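You operate a simulated robot arm through the tools that you are given. There is no shell and no other tool.

You run a simulated robot arm. Do the job below in one go: nothing can be reset, and whatever is moved stays where it is left.

Task
Put the yellow-banded bar in the marking machine and dot it at the first line, then the last.
Fine: clamp it first, one dot a line; leave it clamped and push the green lever on.

Only the result counts: the job must be done as asked and must still hold three seconds after the hand-in. Knocking over, shifting, dropping, spilling or breaking anything else fails it.

Robot
A 6-joint arm with a two-finger parallel gripper, fixed in place. Base frame: the origin is at the foot of the arm, x ahead of it, y to its left, z up. Readings come in mm, degrees, newtons and seconds.
With the tool pointing down near the work surface it reaches from about 260 to 640 mm from the base axis. Its first joint turns from -115.0 to 115.0 degrees. Payload 3.43 kg.
The tool frame sits at the grasp point between the pads (the TCP): z along the fingers, y along the line on which they close. The tips reach 34 mm beyond it. The gripper opens to 128 mm. The fingers are 24 mm wide and 12 mm thick; the gripper's body (48 by 130 mm) begins 96 mm behind the TCP.
Orientation is that of the tool frame in the base frame, as [roll, pitch, yaw] about the fixed x, y, z axes, in that order (R = Rz(yaw) Ry(pitch) Rx(roll)). With the fingers straight down and closing along the base's y, the tool's x points along the base's -x, its y along +y and its z along -z.

Tools
- The arm moves only by the tool drive_tool. Its argument "moves" is a list of rows, each a list of 7 numbers: the opening in per cent of the stroke, from 0 (shut) to 100 (fully open), then the shift along the tool's x, y, z in units of 50 mm (1.0 is 50 mm), then the turn, a rotation vector about the tool's x, y, z in units of 4 degrees (1.0 is 4 degrees). In form: [[fingers, x, y, z, rx, ry, rz], ...]. A call has 1 to 20 rows; each row shifts and turns the commanded pose from where the row before left it, along the tool's axes as they then stand. A call with a number of a shift or a turn outside -1 to 1 is refused whole. A row lasts 0.2 s, in which the tool goes at most 50 mm and 8.6 degrees; a call with a longer step from one row to the next is refused whole, and so is a gripper value outside its range. Where a pose cannot be reached the arm comes as near as it can. A force on the tool above 90 N (or 10 N above the force at the start of the call, whichever is more), or a blocked arm, ends the call early, and 0.2 s more pass. Each finger travels about 153 mm/s and halts on what it meets, pressing with about 40 N; the grip force reading is that of the motor and also rises with nothing between the fingers. The clock runs only during rows and for 0.2 s after the last one: add rows that do not move to give the fingers time. It gives the time, the measured TCP pose, the force on the tool (base axes), the opening and the grip force at its end, in the units of the frame above (readings bear some noise), with the torque about the TCP (base axes, N m) and any sound that the robot's microphone picked up, and new pictures: "pictures" is both (left out), scene, wrist or none.
- Cameras (640 x 400 px; columns grow to the right, rows downward): "scene" is fixed at [226.1, 493.8, 1725]; the picture's right is [-0.92, -0.38, 0.00], its down [-0.26, 0.62, -0.74] and it looks along [0.28, -0.68, -0.67] (base axes); focal length 368 px, centre (320, 200). "wrist" rides on the gripper at [76, -11, -160] in the tool frame; the picture's right is [0.15, 0.99, 0.00], its down [-0.88, 0.13, -0.46] and it looks along [-0.45, 0.07, 0.89] (tool axes); focal length 234 px, centre (320, 200). There is no depth. A picture from a camera that has moved, and an enlarged one, comes with that camera's place and axes in the base frame and with its lens. The place of the scene camera against the robot may be out by one fixed shift of up to 12 mm in any direction.
- lift_body(by): slides the trunk up (or, below 0, down) by that many mm; the arm rides with it, the base frame stays. It gives what a move gives, with no picture.
- zoom(camera, box): a new picture of the part [left, top, right, bottom] of that camera's present view, enlarged. No time passes.
- finish_job(): hands the job in; it is judged then, once.

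Nothing tells you positions but the pictures and the camera data. Unless the task says otherwise, let go and move clear before handing in.

The tools are called after ">>>" as a command line: name --pt "numbers of a row" for each row, then --argument value for the rest, lists and objects as JSON in quotes. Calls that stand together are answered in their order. drive_tool: Moves the arm, as the interface text tells. Its arguments: {"type":"object","properties":{"moves":{"type":"array","items":{"type":"array","items":{"type":"number"}}},"pictures":{"type":"string","enum":["both","scene","wrist","none"]}},"required":["moves"]} The other tools are called the same way: lift_body (by) slides the trunk up or down; zoom (camera, box) takes an enlarged picture of a part of a camera's view; finish_job () hands the job in.

At the start:

```text
clock: 0.0
eef_pos: [362.0, -96.4, 1385.2]
orientation: [-179.9, 0.1, -179.9]
contact_force: [0.1, 0.2, -1.0]
ft_torque: [0.0, 0.0, 0.03]
gripper_width: 128.1
gripper_force: 0.0
trunk travel left (down, up): [-925.0, 65.0]
```

scene: 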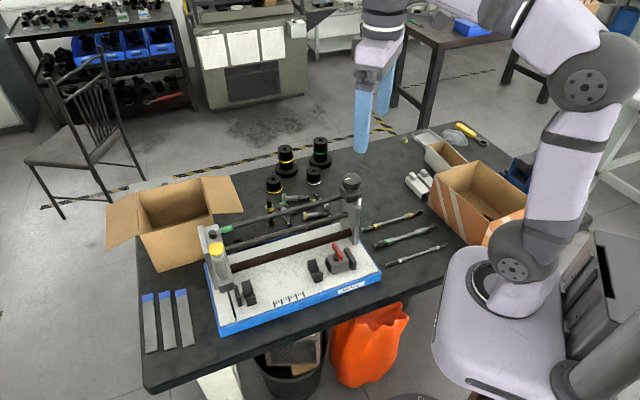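
wrist: 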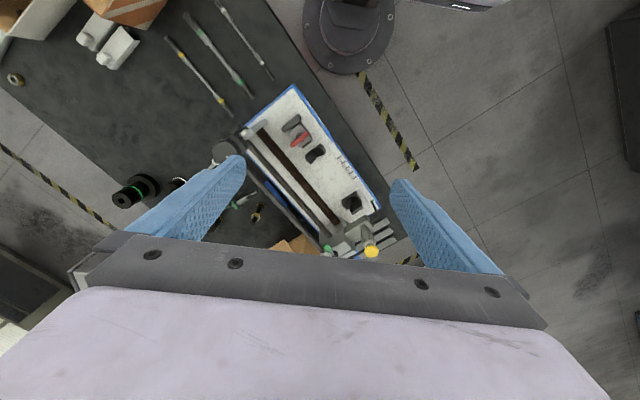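

I see a table with a marking machine (white bed, blue base), three bars lying on the table, and other items around. I'll zoom in to understand the machine and the bars before moving.

>>> zoom --camera "scene" --box '[190, 160, 390, 340]'

>>> zoom --camera "scene" --box '[350, 190, 460, 280]'

>>> zoom --camera "wrist" --box '[200, 70, 400, 270]'

>>> zoom --camera "wrist" --box '[150, 0, 300, 130]'

>>> zoom --camera "scene" --box '[190, 210, 290, 340]'

>>> zoom --camera "scene" --box '[280, 160, 390, 310]'

```text
2.22 times, centred on (290, 250) of scene
camera zoom: at [226.1, 493.8, 1725.0], right [-0.92, -0.38, 0.0], down [-0.26, 0.62, -0.74], along [0.28, -0.68, -0.67], focal length 818 px, centre (387, 89)
```

zoom: 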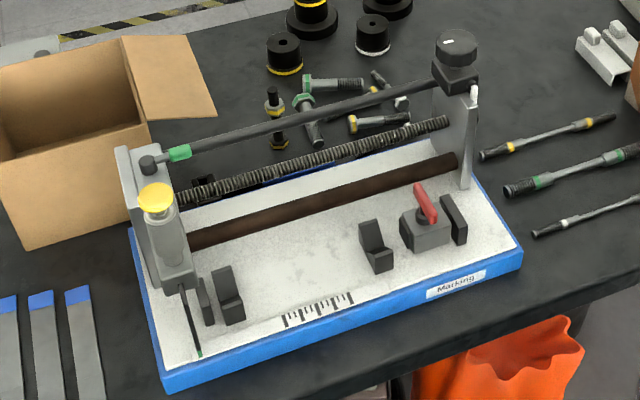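

```text
4.44 times, centred on (405, 235) of scene
camera zoom: at [226.1, 493.8, 1725.0], right [-0.92, -0.38, 0.0], down [-0.26, 0.62, -0.74], along [0.28, -0.68, -0.67], focal length 1637 px, centre (-58, 44)
```

zoom: 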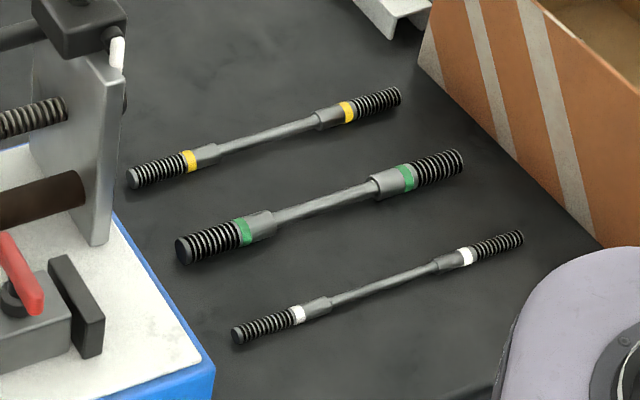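

```text
2.00 times, centred on (300, 170) of wrist
camera zoom: at [285.5, -106.4, 1544.3], right [-0.15, 0.99, 0.0], down [0.88, 0.13, 0.46], along [0.45, 0.07, -0.89], focal length 468 px, centre (360, 260)
```

zoom: 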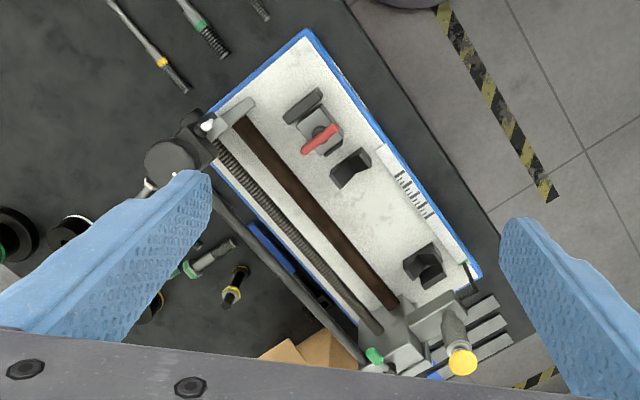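

```text
3.08 times, centred on (225, 65) of wrist
camera zoom: at [285.5, -106.4, 1544.3], right [-0.15, 0.99, 0.0], down [0.88, 0.13, 0.46], along [0.45, 0.07, -0.89], focal length 720 px, centre (612, 615)
```

zoom: 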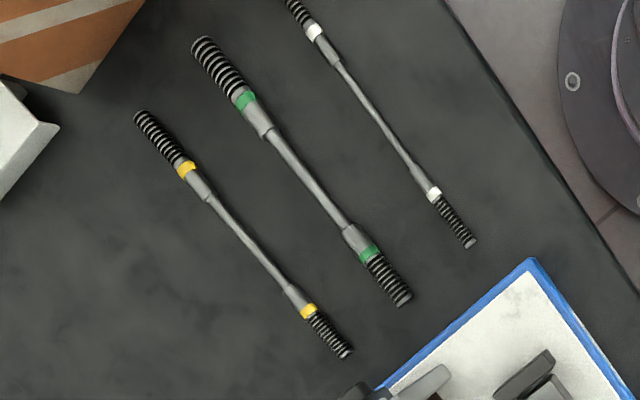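

```text
3.08 times, centred on (240, 275) of scene
camera zoom: at [226.1, 493.8, 1725.0], right [-0.92, -0.38, 0.0], down [-0.26, 0.62, -0.74], along [0.28, -0.68, -0.67], focal length 1133 px, centre (566, -31)
```

zoom: 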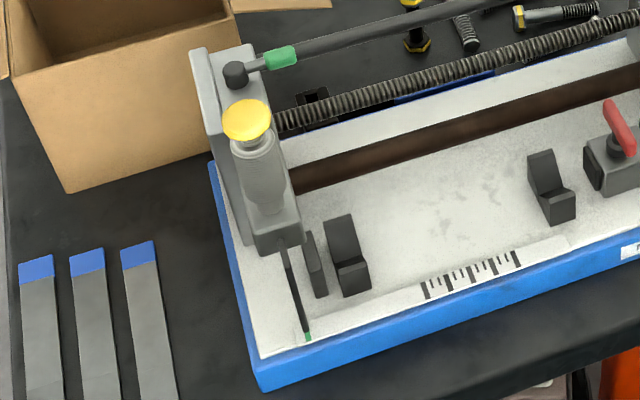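

```text
2.67 times, centred on (335, 235) of scene
camera zoom: at [226.1, 493.8, 1725.0], right [-0.92, -0.38, 0.0], down [-0.26, 0.62, -0.74], along [0.28, -0.68, -0.67], focal length 982 px, centre (280, 107)
```

zoom: 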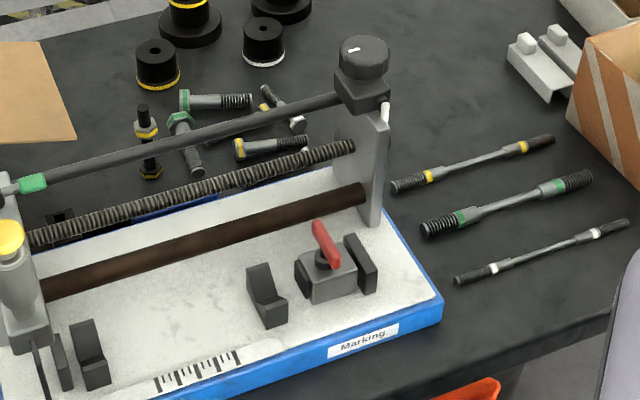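

The table top is at about z 815. The machine axis runs at 45° through the ruler at roughly (508, 12), and the yellow-banded bar lies between (413, -341) and (247, -507). I'll lower the trunk for a closer look.

>>> lift_body --by -200

>>> drive_tool --pt "100 0 0 0 0 0 0"

```text
clock: 2.2
eef_pos: [361.8, -94.0, 1185.3]
orientation: [-180.0, 0.1, 180.0]
contact_force: [-0.5, 0.1, -0.5]
ft_torque: [0.01, -0.04, -0.05]
gripper_width: 128.0
gripper_force: 0.1
trunk travel left (down, up): [-725.0, 265.0]
```

```text
clock: 2.6
eef_pos: [363.1, -94.5, 1183.6]
orientation: [179.9, 0.0, 180.0]
contact_force: [-0.1, 0.1, 0.5]
ft_torque: [-0.02, 0.0, -0.01]
gripper_width: 128.1
gripper_force: 0.1
trunk travel left (down, up): [-725.0, 265.0]
camera wrist: at [285.5, -106.4, 1344.3], right [-0.15, 0.99, 0.0], down [0.88, 0.13, 0.46], along [0.45, 0.07, -0.89], focal length 234 px, centre (320, 200)
```

scene: 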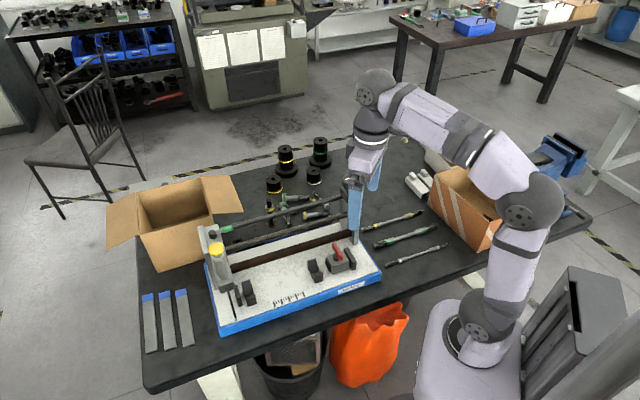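
wrist: 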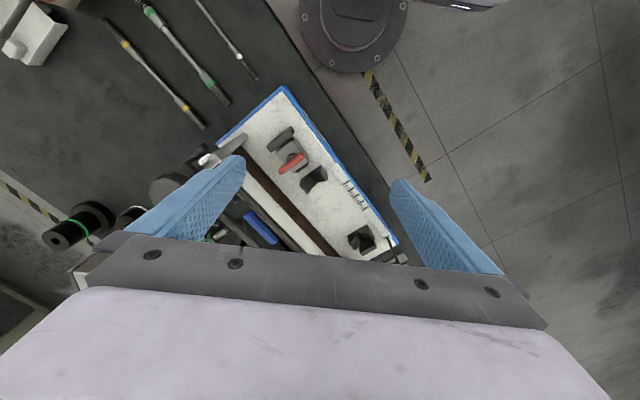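

The bars, clamp and lever are in clear view, but the carriage is hidden by the gripper. I'll move over the machine at safe height to look at the carriage from above.

>>> drive_tool --pt "100 -0.7 0.5 0 0 0 0" --pt "100 -0.7 0.6 0 0 0 0" --pt "100 -0.7 0.6 0 0 0 0" --pt "100 -0.7 0.6 0 0 0 0" --pt "100 -0.7 0.6 0 0 0 0" --pt "100 -0.7 0.6 0 0 0 0" --pt "100 0 0 0 0 0 0" --pictures "wrist"

>>> zoom --camera "wrist" --box '[160, 0, 480, 200]'

```text
clock: 4.2
eef_pos: [534.2, 74.6, 1157.2]
orientation: [-179.9, 0.1, -180.0]
contact_force: [0.6, -0.4, -0.3]
ft_torque: [0.0, 0.01, 0.0]
gripper_width: 127.9
gripper_force: 0.1
out of reach, approached as far as the arm can: row 5, 6
trunk travel left (down, up): [-725.0, 265.0]
camera wrist: at [456.5, 63.3, 1316.5], right [-0.15, 0.99, 0.0], down [0.88, 0.13, 0.46], along [0.45, 0.07, -0.89], focal length 234 px, centre (320, 200)
```

wrist: 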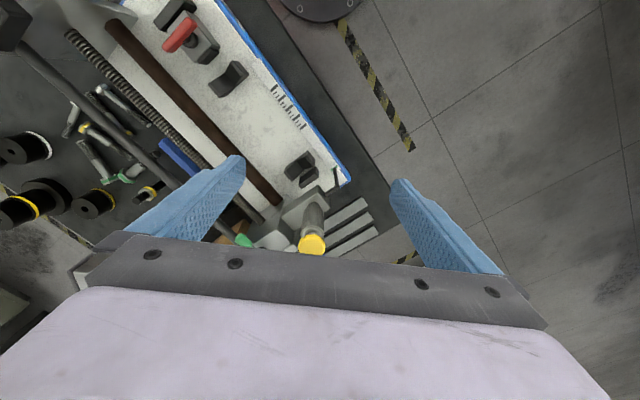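

```text
2.00 times, centred on (320, 100) of wrist
camera zoom: at [456.5, 63.3, 1316.5], right [-0.15, 0.99, 0.0], down [0.88, 0.13, 0.46], along [0.45, 0.07, -0.89], focal length 468 px, centre (320, 400)
```

zoom: 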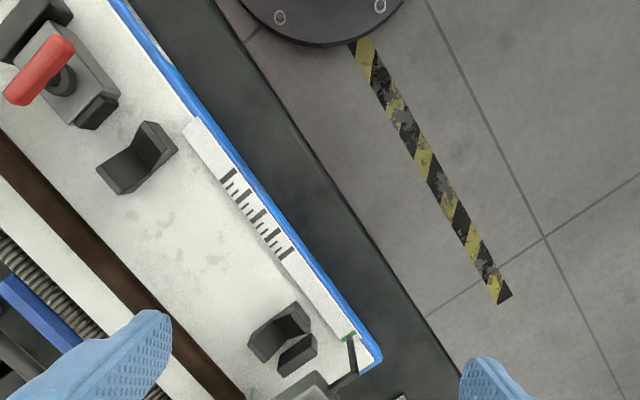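

>>> zoom --camera "wrist" --box '[250, 70, 330, 150]'

>>> zoom --camera "wrist" --box '[260, 130, 360, 230]'

>>> zoom --camera "wrist" --box '[150, 0, 270, 110]'

>>> zoom --camera "scene" --box '[265, 280, 315, 315]'

>>> zoom --camera "scene" --box '[320, 160, 380, 200]'

>>> zoom --camera "scene" --box '[190, 215, 260, 310]'

```text
5.00 times, centred on (290, 110) of wrist
camera zoom: at [456.5, 63.3, 1316.5], right [-0.15, 0.99, 0.0], down [0.88, 0.13, 0.46], along [0.45, 0.07, -0.89], focal length 1171 px, centre (470, 650)
```

zoom: 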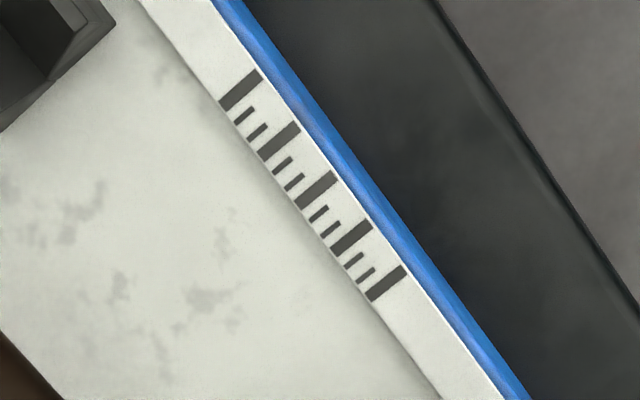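

```text
4.00 times, centred on (310, 180) of wrist
camera zoom: at [456.5, 63.3, 1316.5], right [-0.15, 0.99, 0.0], down [0.88, 0.13, 0.46], along [0.45, 0.07, -0.89], focal length 937 px, centre (360, 280)
```

zoom: 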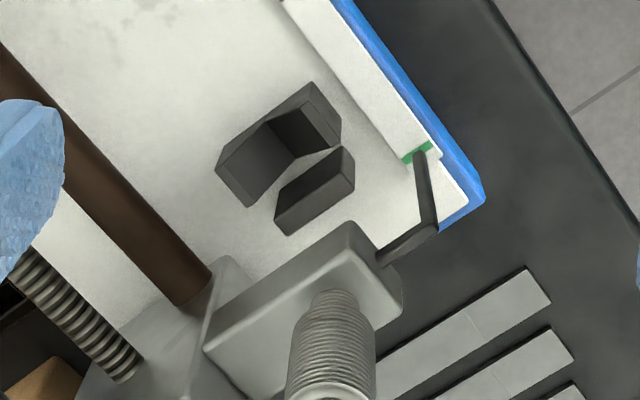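

```text
3.64 times, centred on (210, 55) of wrist
camera zoom: at [456.5, 63.3, 1316.5], right [-0.15, 0.99, 0.0], down [0.88, 0.13, 0.46], along [0.45, 0.07, -0.89], focal length 852 px, centre (720, 727)
```

zoom: 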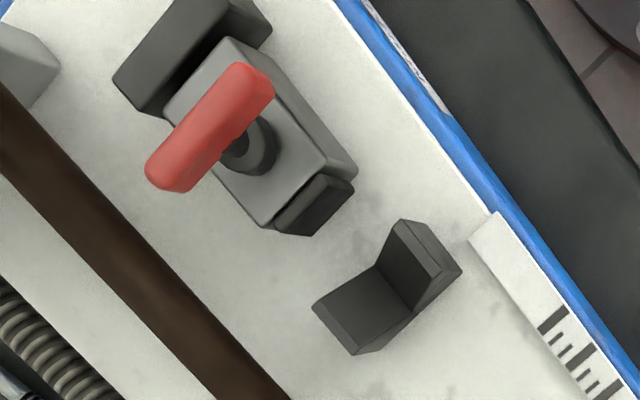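

```text
11.43 times, centred on (290, 298) of scene
camera zoom: at [226.1, 493.8, 1725.0], right [-0.92, -0.38, 0.0], down [-0.26, 0.62, -0.74], along [0.28, -0.68, -0.67], focal length 4210 px, centre (663, -914)
```

zoom: 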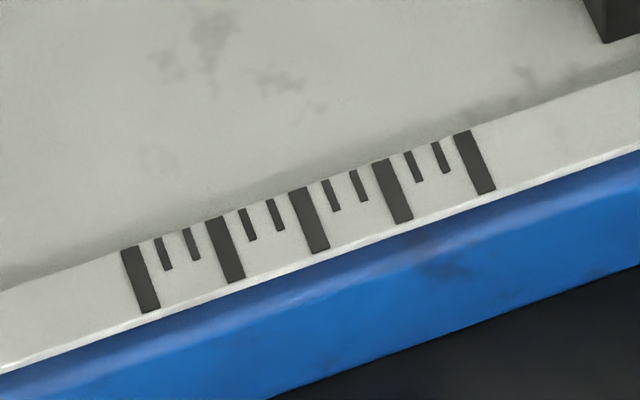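

```text
10.00 times, centred on (350, 180) of scene
camera zoom: at [226.1, 493.8, 1725.0], right [-0.92, -0.38, 0.0], down [-0.26, 0.62, -0.74], along [0.28, -0.68, -0.67], focal length 3684 px, centre (20, 400)
```

zoom: 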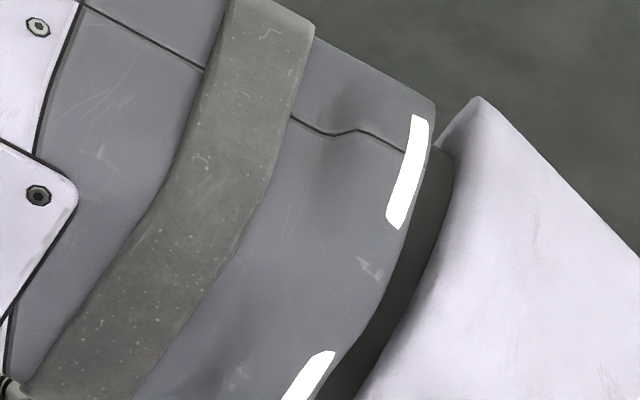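

```text
4.21 times, centred on (225, 262) of scene
camera zoom: at [226.1, 493.8, 1725.0], right [-0.92, -0.38, 0.0], down [-0.26, 0.62, -0.74], along [0.28, -0.68, -0.67], focal length 1551 px, centre (720, -63)
```

zoom: 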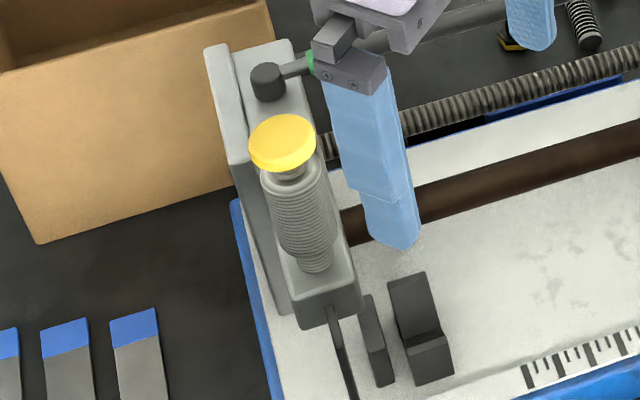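

The ruler has five long lines, and the index pointer with the green tip starts left of the first one. Next I'll look closely at the knob end of the machine.

>>> drive_tool --pt "100 0.9 0 -0.6 0 0 0" --pt "100 0.9 -0.4 0 0 0 0" --pt "100 0.9 -0.4 0 0 0 0" --pt "100 0.3 -0.95 0 0 0 0" --pt "100 0 -1 0 0 0 0" --pt "100 0 -1 0 0 0 0" --pt "100 0 -1 0 0 0 0" --pt "100 0 -1 0 0 0 0" --pt "100 0 -1 0 0 0 0" --pt "100 0 -0.3 0 0 0 0" --pt "100 0 0 0 0 0 0" --pictures "wrist"

>>> zoom --camera "wrist" --box '[160, 0, 480, 200]'

>>> zoom --camera "wrist" --box '[240, 80, 400, 240]'

>>> zoom --camera "scene" --box '[190, 210, 260, 310]'

```text
refused: row 1 steps farther than a row can; nothing moved
```

```text
2.00 times, centred on (320, 100) of wrist
camera zoom: at [456.5, 63.3, 1316.5], right [-0.15, 0.99, 0.0], down [0.88, 0.13, 0.46], along [0.45, 0.07, -0.89], focal length 468 px, centre (320, 400)
```

zoom: 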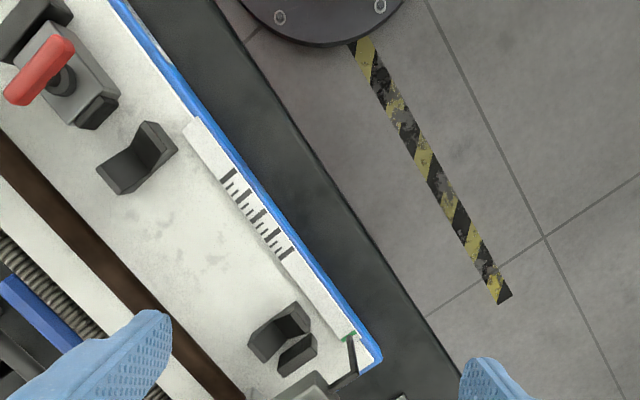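

```text
2.50 times, centred on (320, 160) of wrist
camera zoom: at [456.5, 63.3, 1316.5], right [-0.15, 0.99, 0.0], down [0.88, 0.13, 0.46], along [0.45, 0.07, -0.89], focal length 585 px, centre (320, 300)
```

zoom: 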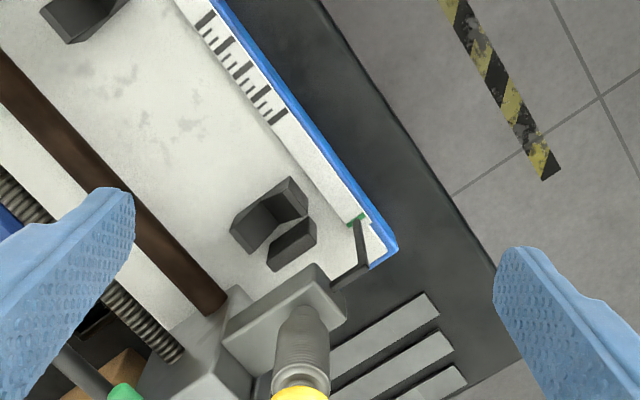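

```text
4.00 times, centred on (225, 260) of scene
camera zoom: at [226.1, 493.8, 1725.0], right [-0.92, -0.38, 0.0], down [-0.26, 0.62, -0.74], along [0.28, -0.68, -0.67], focal length 1473 px, centre (700, -40)
```

zoom: 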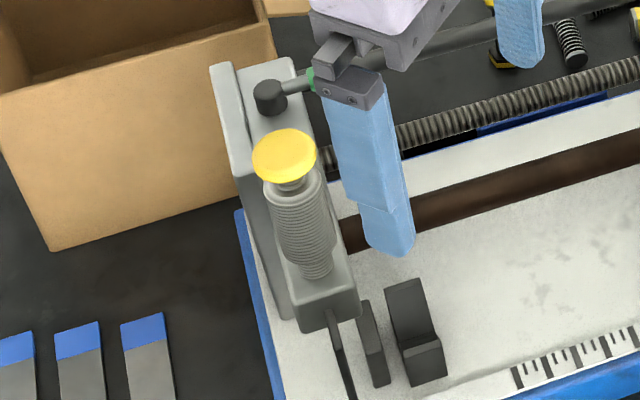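

>>> drive_tool --pt "100 0.6 0 -0.6 0 0 0" --pt "100 0.9 -0.4 0 0 0 0" --pt "100 0.9 -0.4 0 0 0 0" --pt "100 0.3 -0.9 0 0 0 0" --pt "100 0.3 -0.9 0 0 0 0" --pt "100 0 -1 0 0 0 0" --pt "100 0 -1 0 0 0 0" --pt "100 0 -1 0 0 0 0" --pt "100 0 -1 0 0 0 0" --pt "100 0 -0.3 0 0 0 0" --pt "100 0 0 0 0 0 0" --pictures "wrist"

>>> zoom --camera "wrist" --box '[160, 0, 480, 200]'

>>> zoom --camera "wrist" --box '[240, 80, 400, 240]'

>>> zoom --camera "scene" --box '[190, 210, 260, 310]'

```text
clock: 6.6
eef_pos: [384.8, -271.4, 1187.9]
orientation: [179.9, 0.0, -180.0]
contact_force: [-0.3, -0.3, 0.1]
ft_torque: [0.04, -0.01, 0.0]
gripper_width: 128.1
gripper_force: 0.1
trunk travel left (down, up): [-725.0, 265.0]
camera wrist: at [308.3, -281.9, 1347.1], right [-0.15, 0.99, 0.0], down [0.88, 0.13, 0.46], along [0.45, 0.07, -0.89], focal length 234 px, centre (320, 200)
```

wrist: 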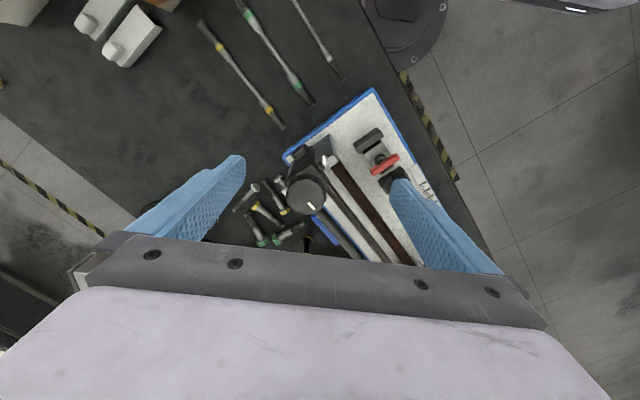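

```text
2.00 times, centred on (320, 100) of wrist
camera zoom: at [308.3, -281.9, 1347.1], right [-0.15, 0.99, 0.0], down [0.88, 0.13, 0.46], along [0.45, 0.07, -0.89], focal length 468 px, centre (320, 400)
```

zoom: 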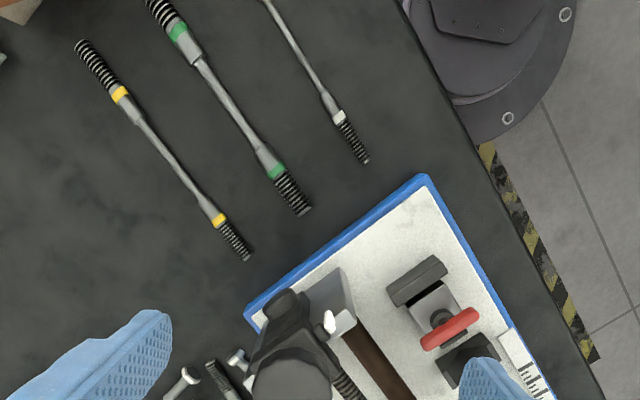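

```text
2.50 times, centred on (320, 160) of wrist
camera zoom: at [308.3, -281.9, 1347.1], right [-0.15, 0.99, 0.0], down [0.88, 0.13, 0.46], along [0.45, 0.07, -0.89], focal length 585 px, centre (320, 300)
```

zoom: 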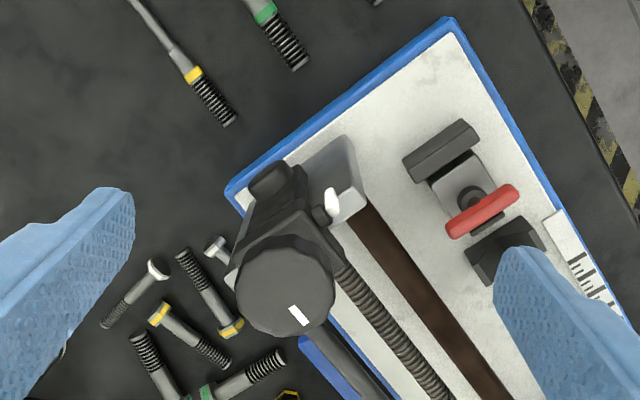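

```text
4.00 times, centred on (225, 260) of scene
camera zoom: at [226.1, 493.8, 1725.0], right [-0.92, -0.38, 0.0], down [-0.26, 0.62, -0.74], along [0.28, -0.68, -0.67], focal length 1473 px, centre (700, -40)
```

zoom: 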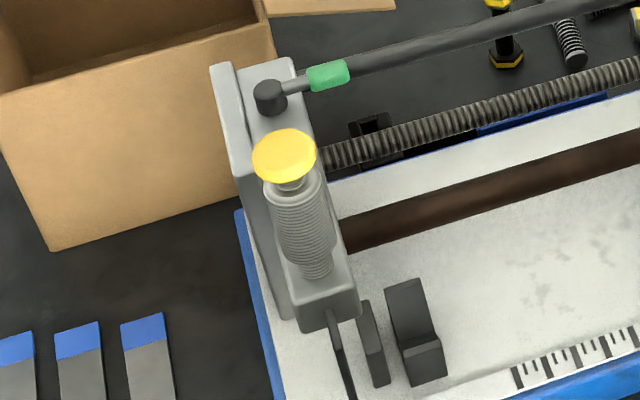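

The knob, a box with a small white latch and a long dark rod are clear; where the green-sleeved rod meets the carriage is not. I'll tilt the tool outward above the machine to look at the carriage obliquely.

>>> drive_tool --pt "100 -0.27 0.94 0 0 0 0" --pt "100 -0.27 0.94 0 0 0 0" --pt "100 -0.27 0.94 0 0 0 0" --pt "100 -0.27 0.94 0 0 0 0" --pt "100 -0.27 0.94 0 0 0 0" --pt "100 -0.27 0.94 0 0 0 0" --pt "100 -0.27 0.94 0 0 0 0" --pt "100 0 0 0 0 -1 0" --pt "100 0 0 0 0 -1 0" --pt "100 0 0 0 0 -1 0" --pt "100 0 0 0 0 -1 0" --pt "100 0 0 0 0 -1 0" --pt "100 0 0 0 0 -1 0" --pt "100 0 0 0 0 -1 0" --pt "100 0 0 0 0 -0.5 0" --pt "100 0 0 0 0 0 0" --pictures "both"

>>> zoom --camera "wrist" --box '[220, 80, 420, 240]'

```text
clock: 10.0
eef_pos: [480.2, 58.9, 1187.1]
orientation: [-180.0, 30.0, -180.0]
contact_force: [0.4, -0.7, 0.1]
ft_torque: [-0.01, 0.02, 0.0]
gripper_width: 128.1
gripper_force: 0.2
trunk travel left (down, up): [-725.0, 265.0]
camera wrist: at [333.5, 47.9, 1287.6], right [-0.13, 0.99, -0.07], down [0.53, 0.13, 0.84], along [0.84, 0.07, -0.54], focal length 234 px, centre (320, 200)
```

scene: 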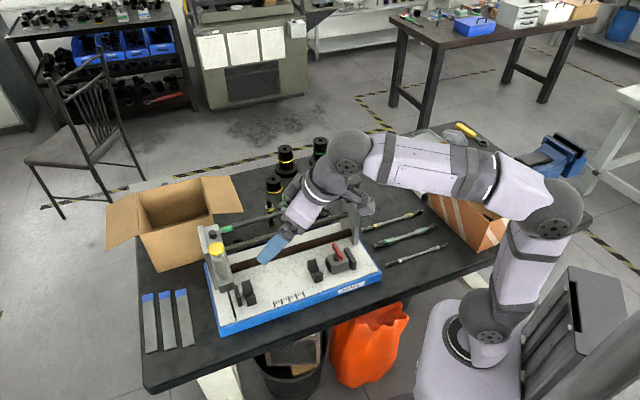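
wrist: 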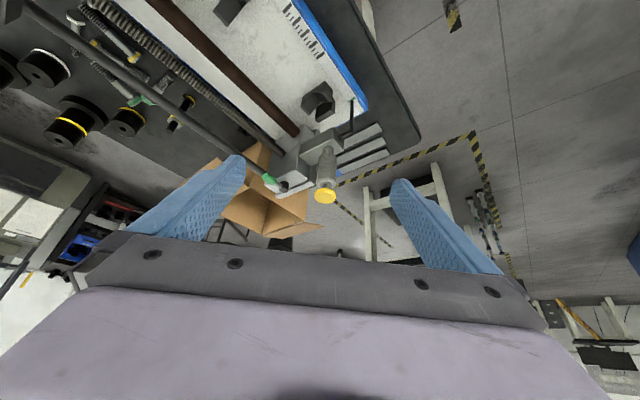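

```text
2.50 times, centred on (320, 160) of wrist
camera zoom: at [333.5, 47.9, 1287.6], right [-0.13, 0.99, -0.07], down [0.53, 0.13, 0.84], along [0.84, 0.07, -0.54], focal length 585 px, centre (320, 300)
```

zoom: 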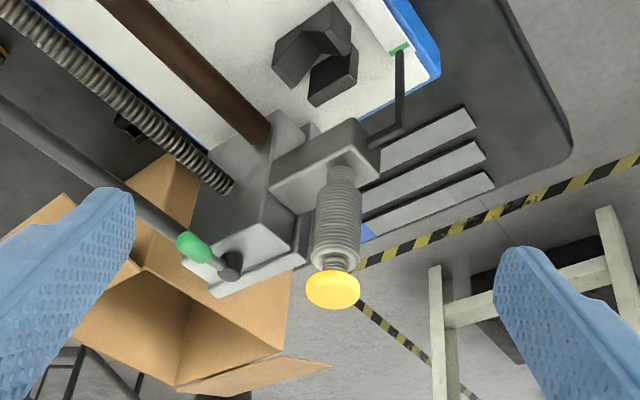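

The carriage head, pointer and green collar are now clear. I'll level the tool, turn it to line up with the machine's 45° axis, and take overhead views to measure the V-blocks, stop and clamp.

>>> drive_tool --pt "100 0 0 0 0 1 0" --pt "100 0 0 0 0 1 0" --pt "100 0 0 0 0 1 0" --pt "100 0 0 0 0 1 0" --pt "100 0 0 0 0 1 0" --pt "100 0 0 0 0 1 0" --pt "100 0 0 0 0 1 0" --pt "100 0 0 0 0 0.5 0" --pt "100 0 -0.9 0.3 0 0 -0.9375" --pt "100 -0.1 -0.8 0.3 0 0 -0.9375" --pt "100 0 0 0 0 0 -0.9375" --pt "100 0 0 0 0 0 -0.9375" --pt "100 0 0 0 0 0 -0.9375" --pt "100 0 0 0 0 0 -0.9375" --pt "100 0 0 0 0 0 -0.9375" --pt "100 0 0 0 0 0 -0.9375" --pt "100 0 0 0 0 0 -0.9375" --pt "100 0 0 0 0 0 -0.9375" --pt "100 0 0 0 0 0 -0.9375" --pt "100 0 0 0 0 0 -0.9375" --pictures "wrist"

>>> zoom --camera "wrist" --box '[160, 0, 480, 200]'

>>> zoom --camera "wrist" --box '[220, 80, 420, 240]'

```text
clock: 14.2
eef_pos: [487.6, -24.6, 1157.2]
orientation: [180.0, 0.0, -134.9]
contact_force: [0.2, 0.1, 0.7]
ft_torque: [-0.04, 0.01, -0.02]
gripper_width: 127.8
gripper_force: 0.1
trunk travel left (down, up): [-725.0, 265.0]
camera wrist: at [440.6, -86.8, 1316.8], right [-0.8, 0.6, 0.0], down [0.53, 0.72, 0.46], along [0.27, 0.37, -0.89], focal length 234 px, centre (320, 200)
```

wrist: 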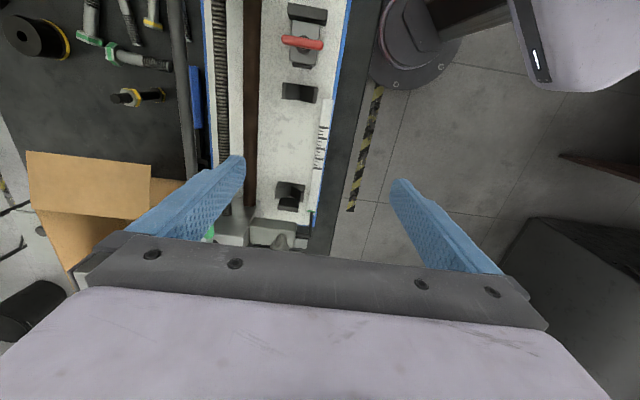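

```text
2.00 times, centred on (320, 100) of wrist
camera zoom: at [440.6, -86.8, 1316.8], right [-0.8, 0.6, 0.0], down [0.53, 0.72, 0.46], along [0.27, 0.37, -0.89], focal length 468 px, centre (320, 400)
```

zoom: 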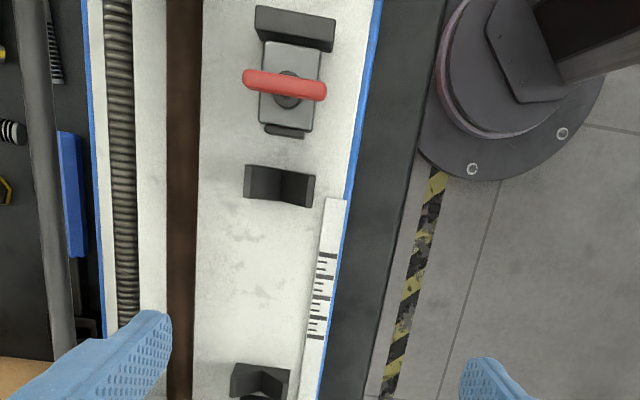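

```text
2.50 times, centred on (320, 160) of wrist
camera zoom: at [440.6, -86.8, 1316.8], right [-0.8, 0.6, 0.0], down [0.53, 0.72, 0.46], along [0.27, 0.37, -0.89], focal length 585 px, centre (320, 300)
```

zoom: 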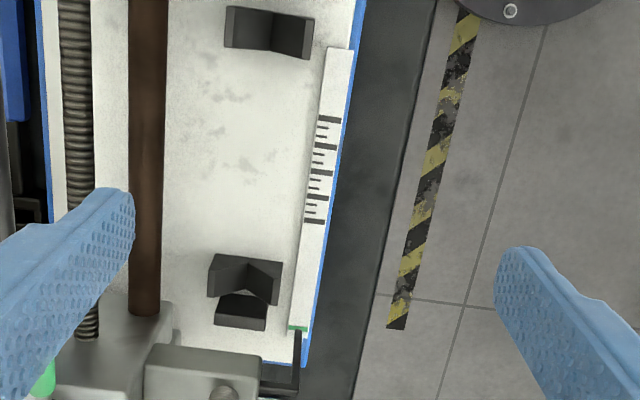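

I've worked out the layout: the bar axis runs over two V-blocks, with the stop at the carriage end and the red T-handle clamp at the other. I'll raise the trunk for better reach and look at the rod, green collar and knob box from directly above.

>>> lift_body --by 180

>>> drive_tool --pt "100 0 -0.9 0 0 0 0" --pt "100 -0.3 -0.9 0 0 0 0" --pt "100 -0.3 -0.5 0.6 0 0 0" --pt "100 -0.2 0 0.9 0 0 0" --pt "100 0 0 0.9 0 0 0" --pt "100 0 0 0.8 0 0 0" --pt "100 0 0 0 0 0 0" --pictures "wrist"

>>> zoom --camera "wrist" --box '[240, 140, 400, 260]'

>>> zoom --camera "wrist" --box '[220, 0, 420, 140]'

```text
clock: 16.2
eef_pos: [486.9, -24.9, 1336.5]
orientation: [-179.9, 0.0, -135.1]
contact_force: [0.2, 0.1, -1.1]
ft_torque: [-0.02, -0.02, -0.04]
gripper_width: 127.8
gripper_force: 0.1
trunk travel left (down, up): [-905.0, 85.0]
```

```text
clock: 17.8
eef_pos: [572.0, -71.6, 1158.1]
orientation: [180.0, 0.1, -135.0]
contact_force: [1.0, 0.2, 0.2]
ft_torque: [0.0, -0.01, 0.0]
gripper_width: 128.0
gripper_force: 0.1
out of reach, approached as far as the arm can: row 2, 3
trunk travel left (down, up): [-905.0, 85.0]
camera wrist: at [525.7, -133.7, 1319.7], right [-0.8, 0.6, 0.0], down [0.53, 0.71, 0.46], along [0.27, 0.37, -0.89], focal length 234 px, centre (320, 200)
```

wrist: 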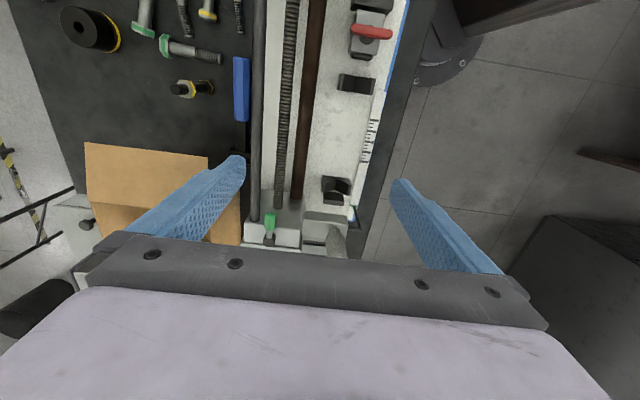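

```text
3.33 times, centred on (320, 200) of wrist
camera zoom: at [525.7, -133.7, 1319.7], right [-0.8, 0.6, 0.0], down [0.53, 0.71, 0.46], along [0.27, 0.37, -0.89], focal length 781 px, centre (320, 200)
```

zoom: 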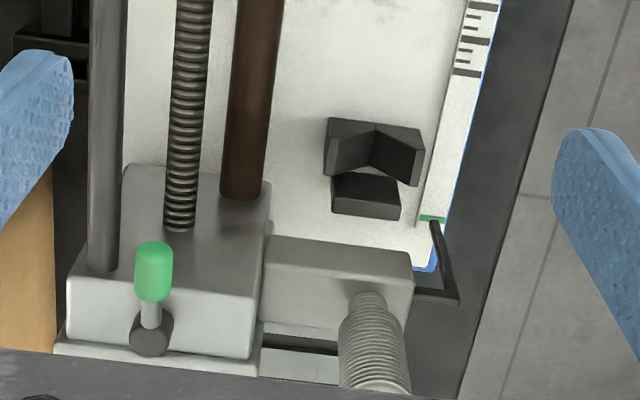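

```text
2.86 times, centred on (320, 70) of wrist
camera zoom: at [525.7, -133.7, 1319.7], right [-0.8, 0.6, 0.0], down [0.53, 0.71, 0.46], along [0.27, 0.37, -0.89], focal length 669 px, centre (320, 571)
```

zoom: 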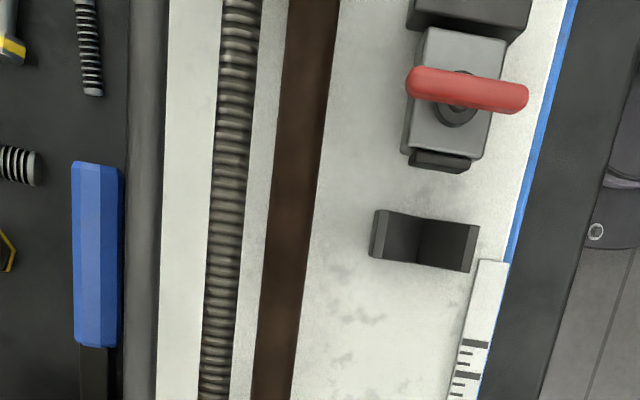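

This view settles it: the green lever is a short horizontal lever on top of the carriage block, pivoting near p≈511, separate from the long rod. Next I'll take closer views of the stop and V-blocks, then of the clamp pad, to get exact distances.

>>> drive_tool --pt "100 -0.4 0.52 0.3 0 0 0" --pt "100 -0.4 0.52 0.3 0 0 0" --pt "100 -0.4 0 0.6 0 0 0" --pt "100 -0.44 0 0.6 0 0 0" --pt "100 0 0 0.7 0 0 0" --pt "100 0 0 0.66 0 0 0" --pt "100 0 0 0 0 0 0" --pictures "wrist"

>>> zoom --camera "wrist" --box '[240, 120, 400, 240]'

>>> zoom --camera "wrist" --box '[220, 0, 420, 140]'

```text
clock: 19.4
eef_pos: [593.6, 20.7, 1001.9]
orientation: [-180.0, 0.1, -135.0]
contact_force: [0.3, -0.1, 0.3]
ft_torque: [-0.03, 0.02, 0.03]
gripper_width: 128.0
gripper_force: 0.2
trunk travel left (down, up): [-905.0, 85.0]
camera wrist: at [546.9, -41.0, 1161.3], right [-0.8, 0.6, 0.0], down [0.53, 0.71, 0.46], along [0.27, 0.37, -0.89], focal length 234 px, centre (320, 200)
```

wrist: 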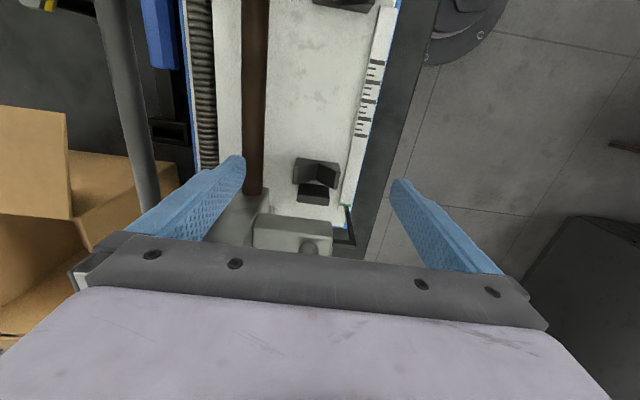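

```text
3.33 times, centred on (320, 180) of wrist
camera zoom: at [546.9, -41.0, 1161.3], right [-0.8, 0.6, 0.0], down [0.53, 0.71, 0.46], along [0.27, 0.37, -0.89], focal length 781 px, centre (320, 267)
```

zoom: 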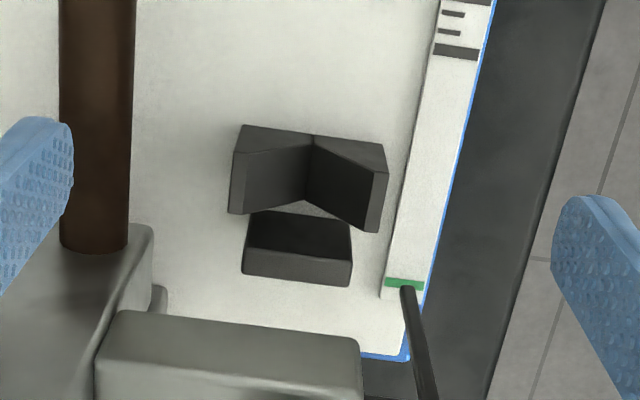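

```text
2.86 times, centred on (320, 70) of wrist
camera zoom: at [546.9, -41.0, 1161.3], right [-0.8, 0.6, 0.0], down [0.53, 0.71, 0.46], along [0.27, 0.37, -0.89], focal length 669 px, centre (320, 571)
```

zoom: 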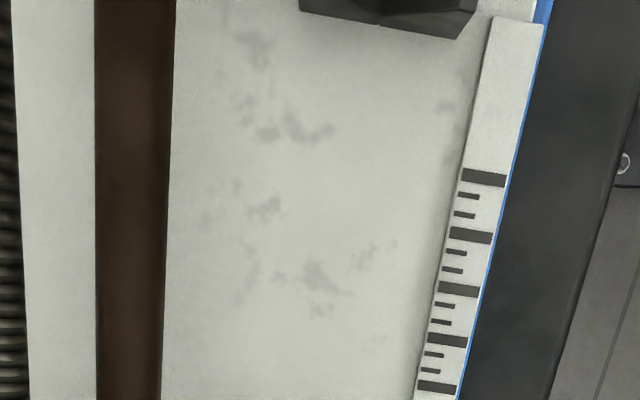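

>>> zoom --camera "wrist" --box '[290, 150, 350, 210]'

>>> zoom --camera "scene" --box '[225, 265, 265, 315]'

>>> zoom --camera "scene" --box '[295, 235, 365, 290]'

```text
6.67 times, centred on (320, 180) of wrist
camera zoom: at [546.9, -41.0, 1161.3], right [-0.8, 0.6, 0.0], down [0.53, 0.71, 0.46], along [0.27, 0.37, -0.89], focal length 1561 px, centre (320, 333)
```

zoom: 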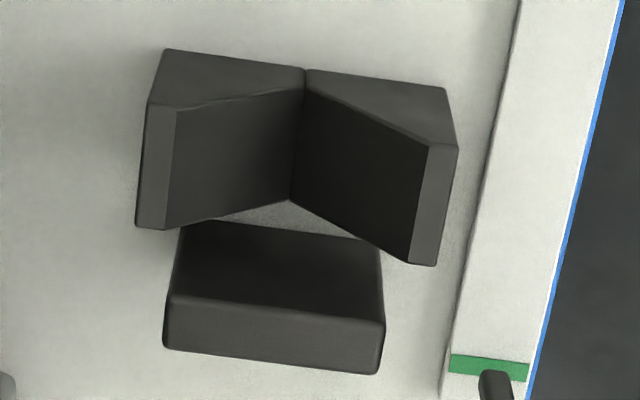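

```text
8.00 times, centred on (245, 290) of scene
camera zoom: at [226.1, 493.8, 1725.0], right [-0.92, -0.38, 0.0], down [-0.26, 0.62, -0.74], along [0.28, -0.68, -0.67], focal length 2947 px, centre (920, -520)
```

zoom: 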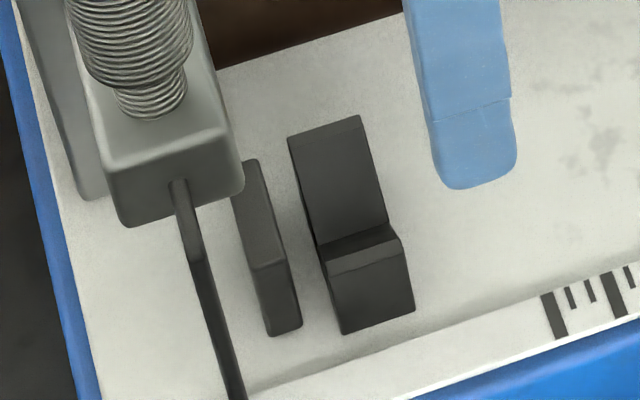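

```text
7.27 times, centred on (330, 262) of scene
camera zoom: at [226.1, 493.8, 1725.0], right [-0.92, -0.38, 0.0], down [-0.26, 0.62, -0.74], along [0.28, -0.68, -0.67], focal length 2679 px, centre (247, -254)
```

zoom: 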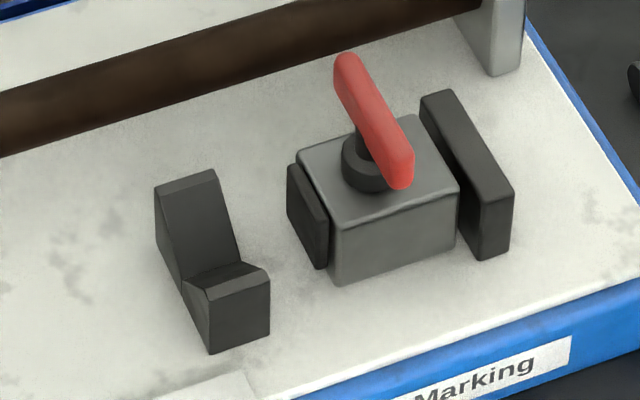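

>>> drive_tool --pt "100 0.95 0 0 0 0 0" --pt "100 0.95 0 0 0 0 0" --pt "100 0.95 0 0 0 0 0" --pt "100 0.95 0 0 0 0 0" --pt "100 0 0 0 0 0 0" --pictures "wrist"

>>> zoom --camera "wrist" --box '[260, 110, 360, 210]'

>>> zoom --camera "wrist" --box '[200, 0, 420, 140]'

```text
clock: 20.6
eef_pos: [459.4, -115.0, 1001.4]
orientation: [-180.0, 0.1, -135.0]
contact_force: [0.1, 0.2, 0.6]
ft_torque: [-0.02, 0.01, 0.03]
gripper_width: 128.1
gripper_force: 0.3
trunk travel left (down, up): [-905.0, 85.0]
camera wrist: at [413.0, -175.7, 1160.8], right [-0.8, 0.6, 0.0], down [0.53, 0.71, 0.46], along [0.27, 0.37, -0.89], focal length 234 px, centre (320, 200)
```

wrist: 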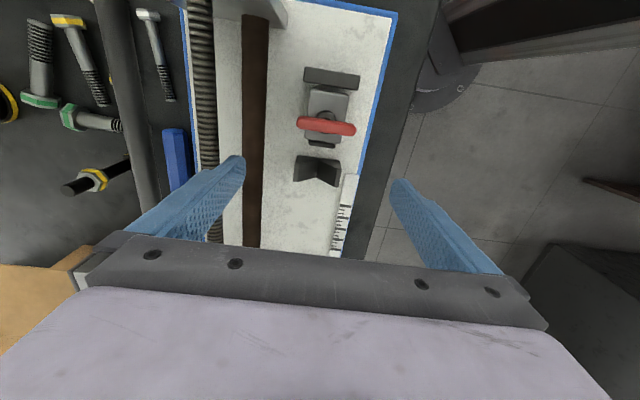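

```text
4.00 times, centred on (310, 160) of wrist
camera zoom: at [413.0, -175.7, 1160.8], right [-0.8, 0.6, 0.0], down [0.53, 0.71, 0.46], along [0.27, 0.37, -0.89], focal length 937 px, centre (360, 360)
```

zoom: 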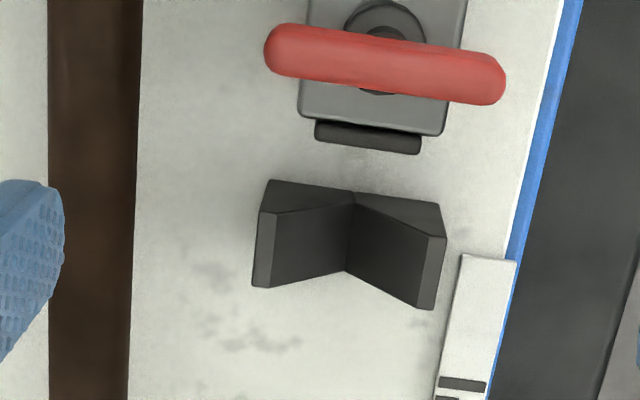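

```text
2.86 times, centred on (310, 70) of wrist
camera zoom: at [413.0, -175.7, 1160.8], right [-0.8, 0.6, 0.0], down [0.53, 0.71, 0.46], along [0.27, 0.37, -0.89], focal length 669 px, centre (349, 571)
```

zoom: 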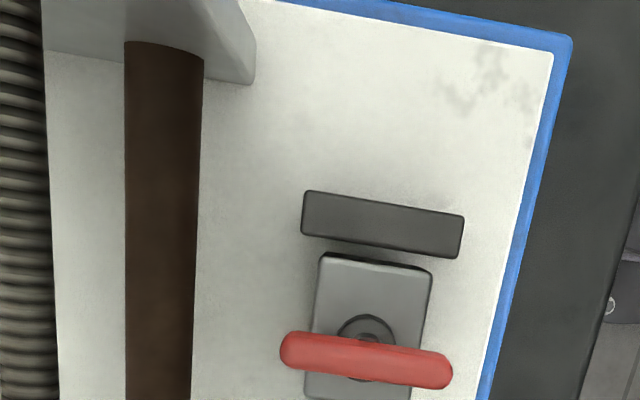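

The stop face sits at p≈496, the pad at p≈239.5, the V-blocks at 262–286 and 456–480, and the bar axis at q≈404. I'll go over the yellow-banded bar now to pick it up, rising first to clear the knob.

>>> drive_tool --pt "100 0 0 -1 0 0 0" --pt "100 0 0 -1 0 0 0" --pt "100 0 0 -1 0 0 0" --pt "100 0.894 -0.371 0 0 0 0" --pt "100 0.894 -0.371 0 0 0 0" --pt "100 0.894 -0.371 0 0 0 0" --pt "100 0.894 -0.371 0 0 0 0" --pt "100 0.894 -0.371 0 0 0 0" --pt "100 0.894 -0.371 0 0 0 0" --pt "100 0.894 -0.371 0 0 0 0" --pt "100 0 0 1 0 0 0" --pt "100 0 0 1 0 0 0" --pt "100 0 0 1 0 0 0" --pt "100 0 0 0.6 0 0 0" --pt "100 0 0 0 0 0 0" --pictures "wrist"

>>> zoom --camera "wrist" --box '[200, 60, 440, 240]'

```text
clock: 23.8
eef_pos: [332.5, -426.3, 971.7]
orientation: [-180.0, 0.0, -135.0]
contact_force: [-0.4, 0.6, -0.5]
ft_torque: [0.03, 0.0, 0.02]
gripper_width: 128.1
gripper_force: 0.0
trunk travel left (down, up): [-905.0, 85.0]
camera wrist: at [285.6, -488.6, 1131.8], right [-0.8, 0.6, 0.0], down [0.53, 0.71, 0.46], along [0.27, 0.37, -0.89], focal length 234 px, centre (320, 200)
```

wrist: 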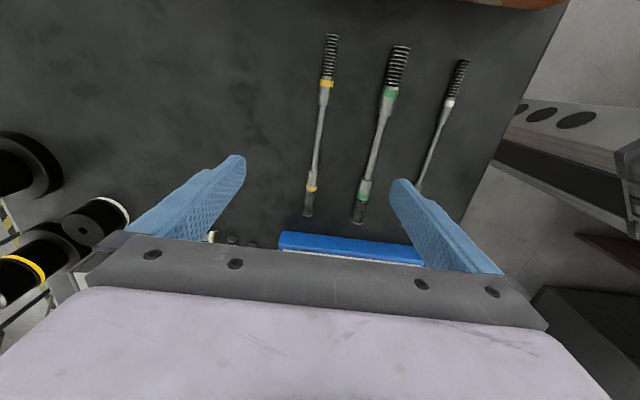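

```text
2.22 times, centred on (320, 150) of wrist
camera zoom: at [285.6, -488.6, 1131.8], right [-0.8, 0.6, 0.0], down [0.53, 0.71, 0.46], along [0.27, 0.37, -0.89], focal length 520 px, centre (320, 311)
```

zoom: 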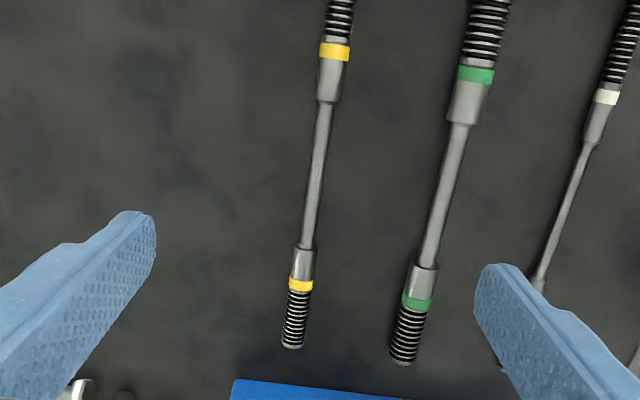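

The bar is directly below, with its axis at q≈540 and its centre at p≈-71. I'll narrow the fingers to avoid the green-banded neighbour, centre on the bar and descend partway.

>>> drive_tool --pt "40 0.076 -0.068 0 0 0 0" --pt "40 0 0 0.5 0 0 0" --pt "40 0 0 0.8 0 0 0" --pt "40 0 0 0.8 0 0 0" --pt "40 0 0 0.2 0 0 0" --pt "40 0 0 0 0 0 0" --pictures "wrist"

>>> zoom --camera "wrist" --box '[240, 120, 400, 240]'

```text
clock: 25.2
eef_pos: [329.1, -433.4, 857.4]
orientation: [179.9, 0.1, -135.0]
contact_force: [-0.3, 0.1, -0.3]
ft_torque: [0.02, -0.02, 0.01]
gripper_width: 50.9
gripper_force: 0.0
trunk travel left (down, up): [-905.0, 85.0]
camera wrist: at [282.6, -493.8, 1016.1], right [-0.8, 0.6, 0.0], down [0.53, 0.71, 0.46], along [0.27, 0.37, -0.89], focal length 234 px, centre (320, 200)
```

wrist: 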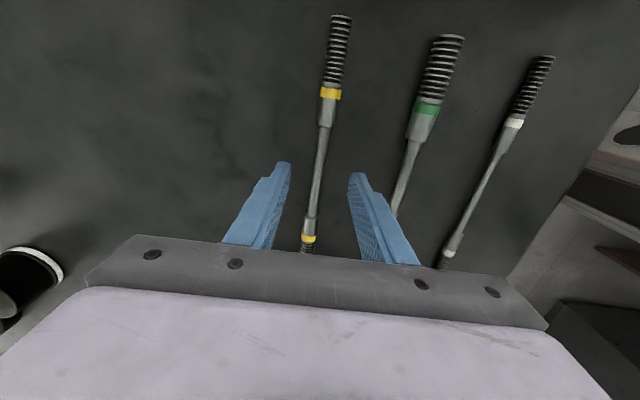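

```text
3.33 times, centred on (320, 180) of wrist
camera zoom: at [282.6, -493.8, 1016.1], right [-0.8, 0.6, 0.0], down [0.53, 0.71, 0.46], along [0.27, 0.37, -0.89], focal length 781 px, centre (320, 267)
```

zoom: 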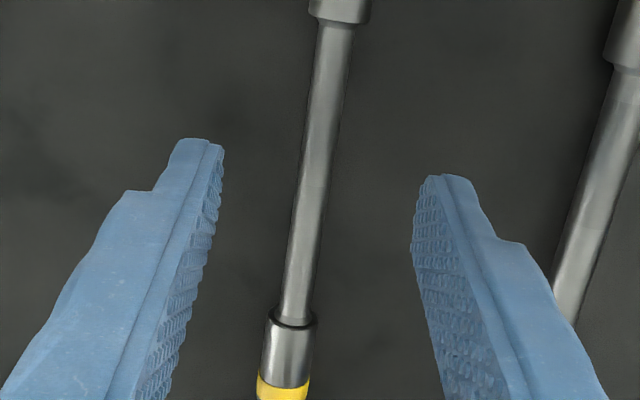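

The bar's shank is centred between the fingers. I'll descend the last bit in small steps.

>>> drive_tool --pt "40 0 0 0.1 0 0 0" --pt "40 0 0 0.1 0 0 0" --pt "40 0 0 0.04 0 0 0" --pt "40 0 0 0 0 0 0" --pictures "none"

```text
clock: 26.2
eef_pos: [329.3, -432.8, 844.7]
orientation: [-179.9, 0.0, -135.0]
contact_force: [-0.6, -0.5, 0.2]
ft_torque: [-0.04, 0.01, 0.02]
gripper_width: 51.1
gripper_force: 0.0
trunk travel left (down, up): [-905.0, 85.0]
```

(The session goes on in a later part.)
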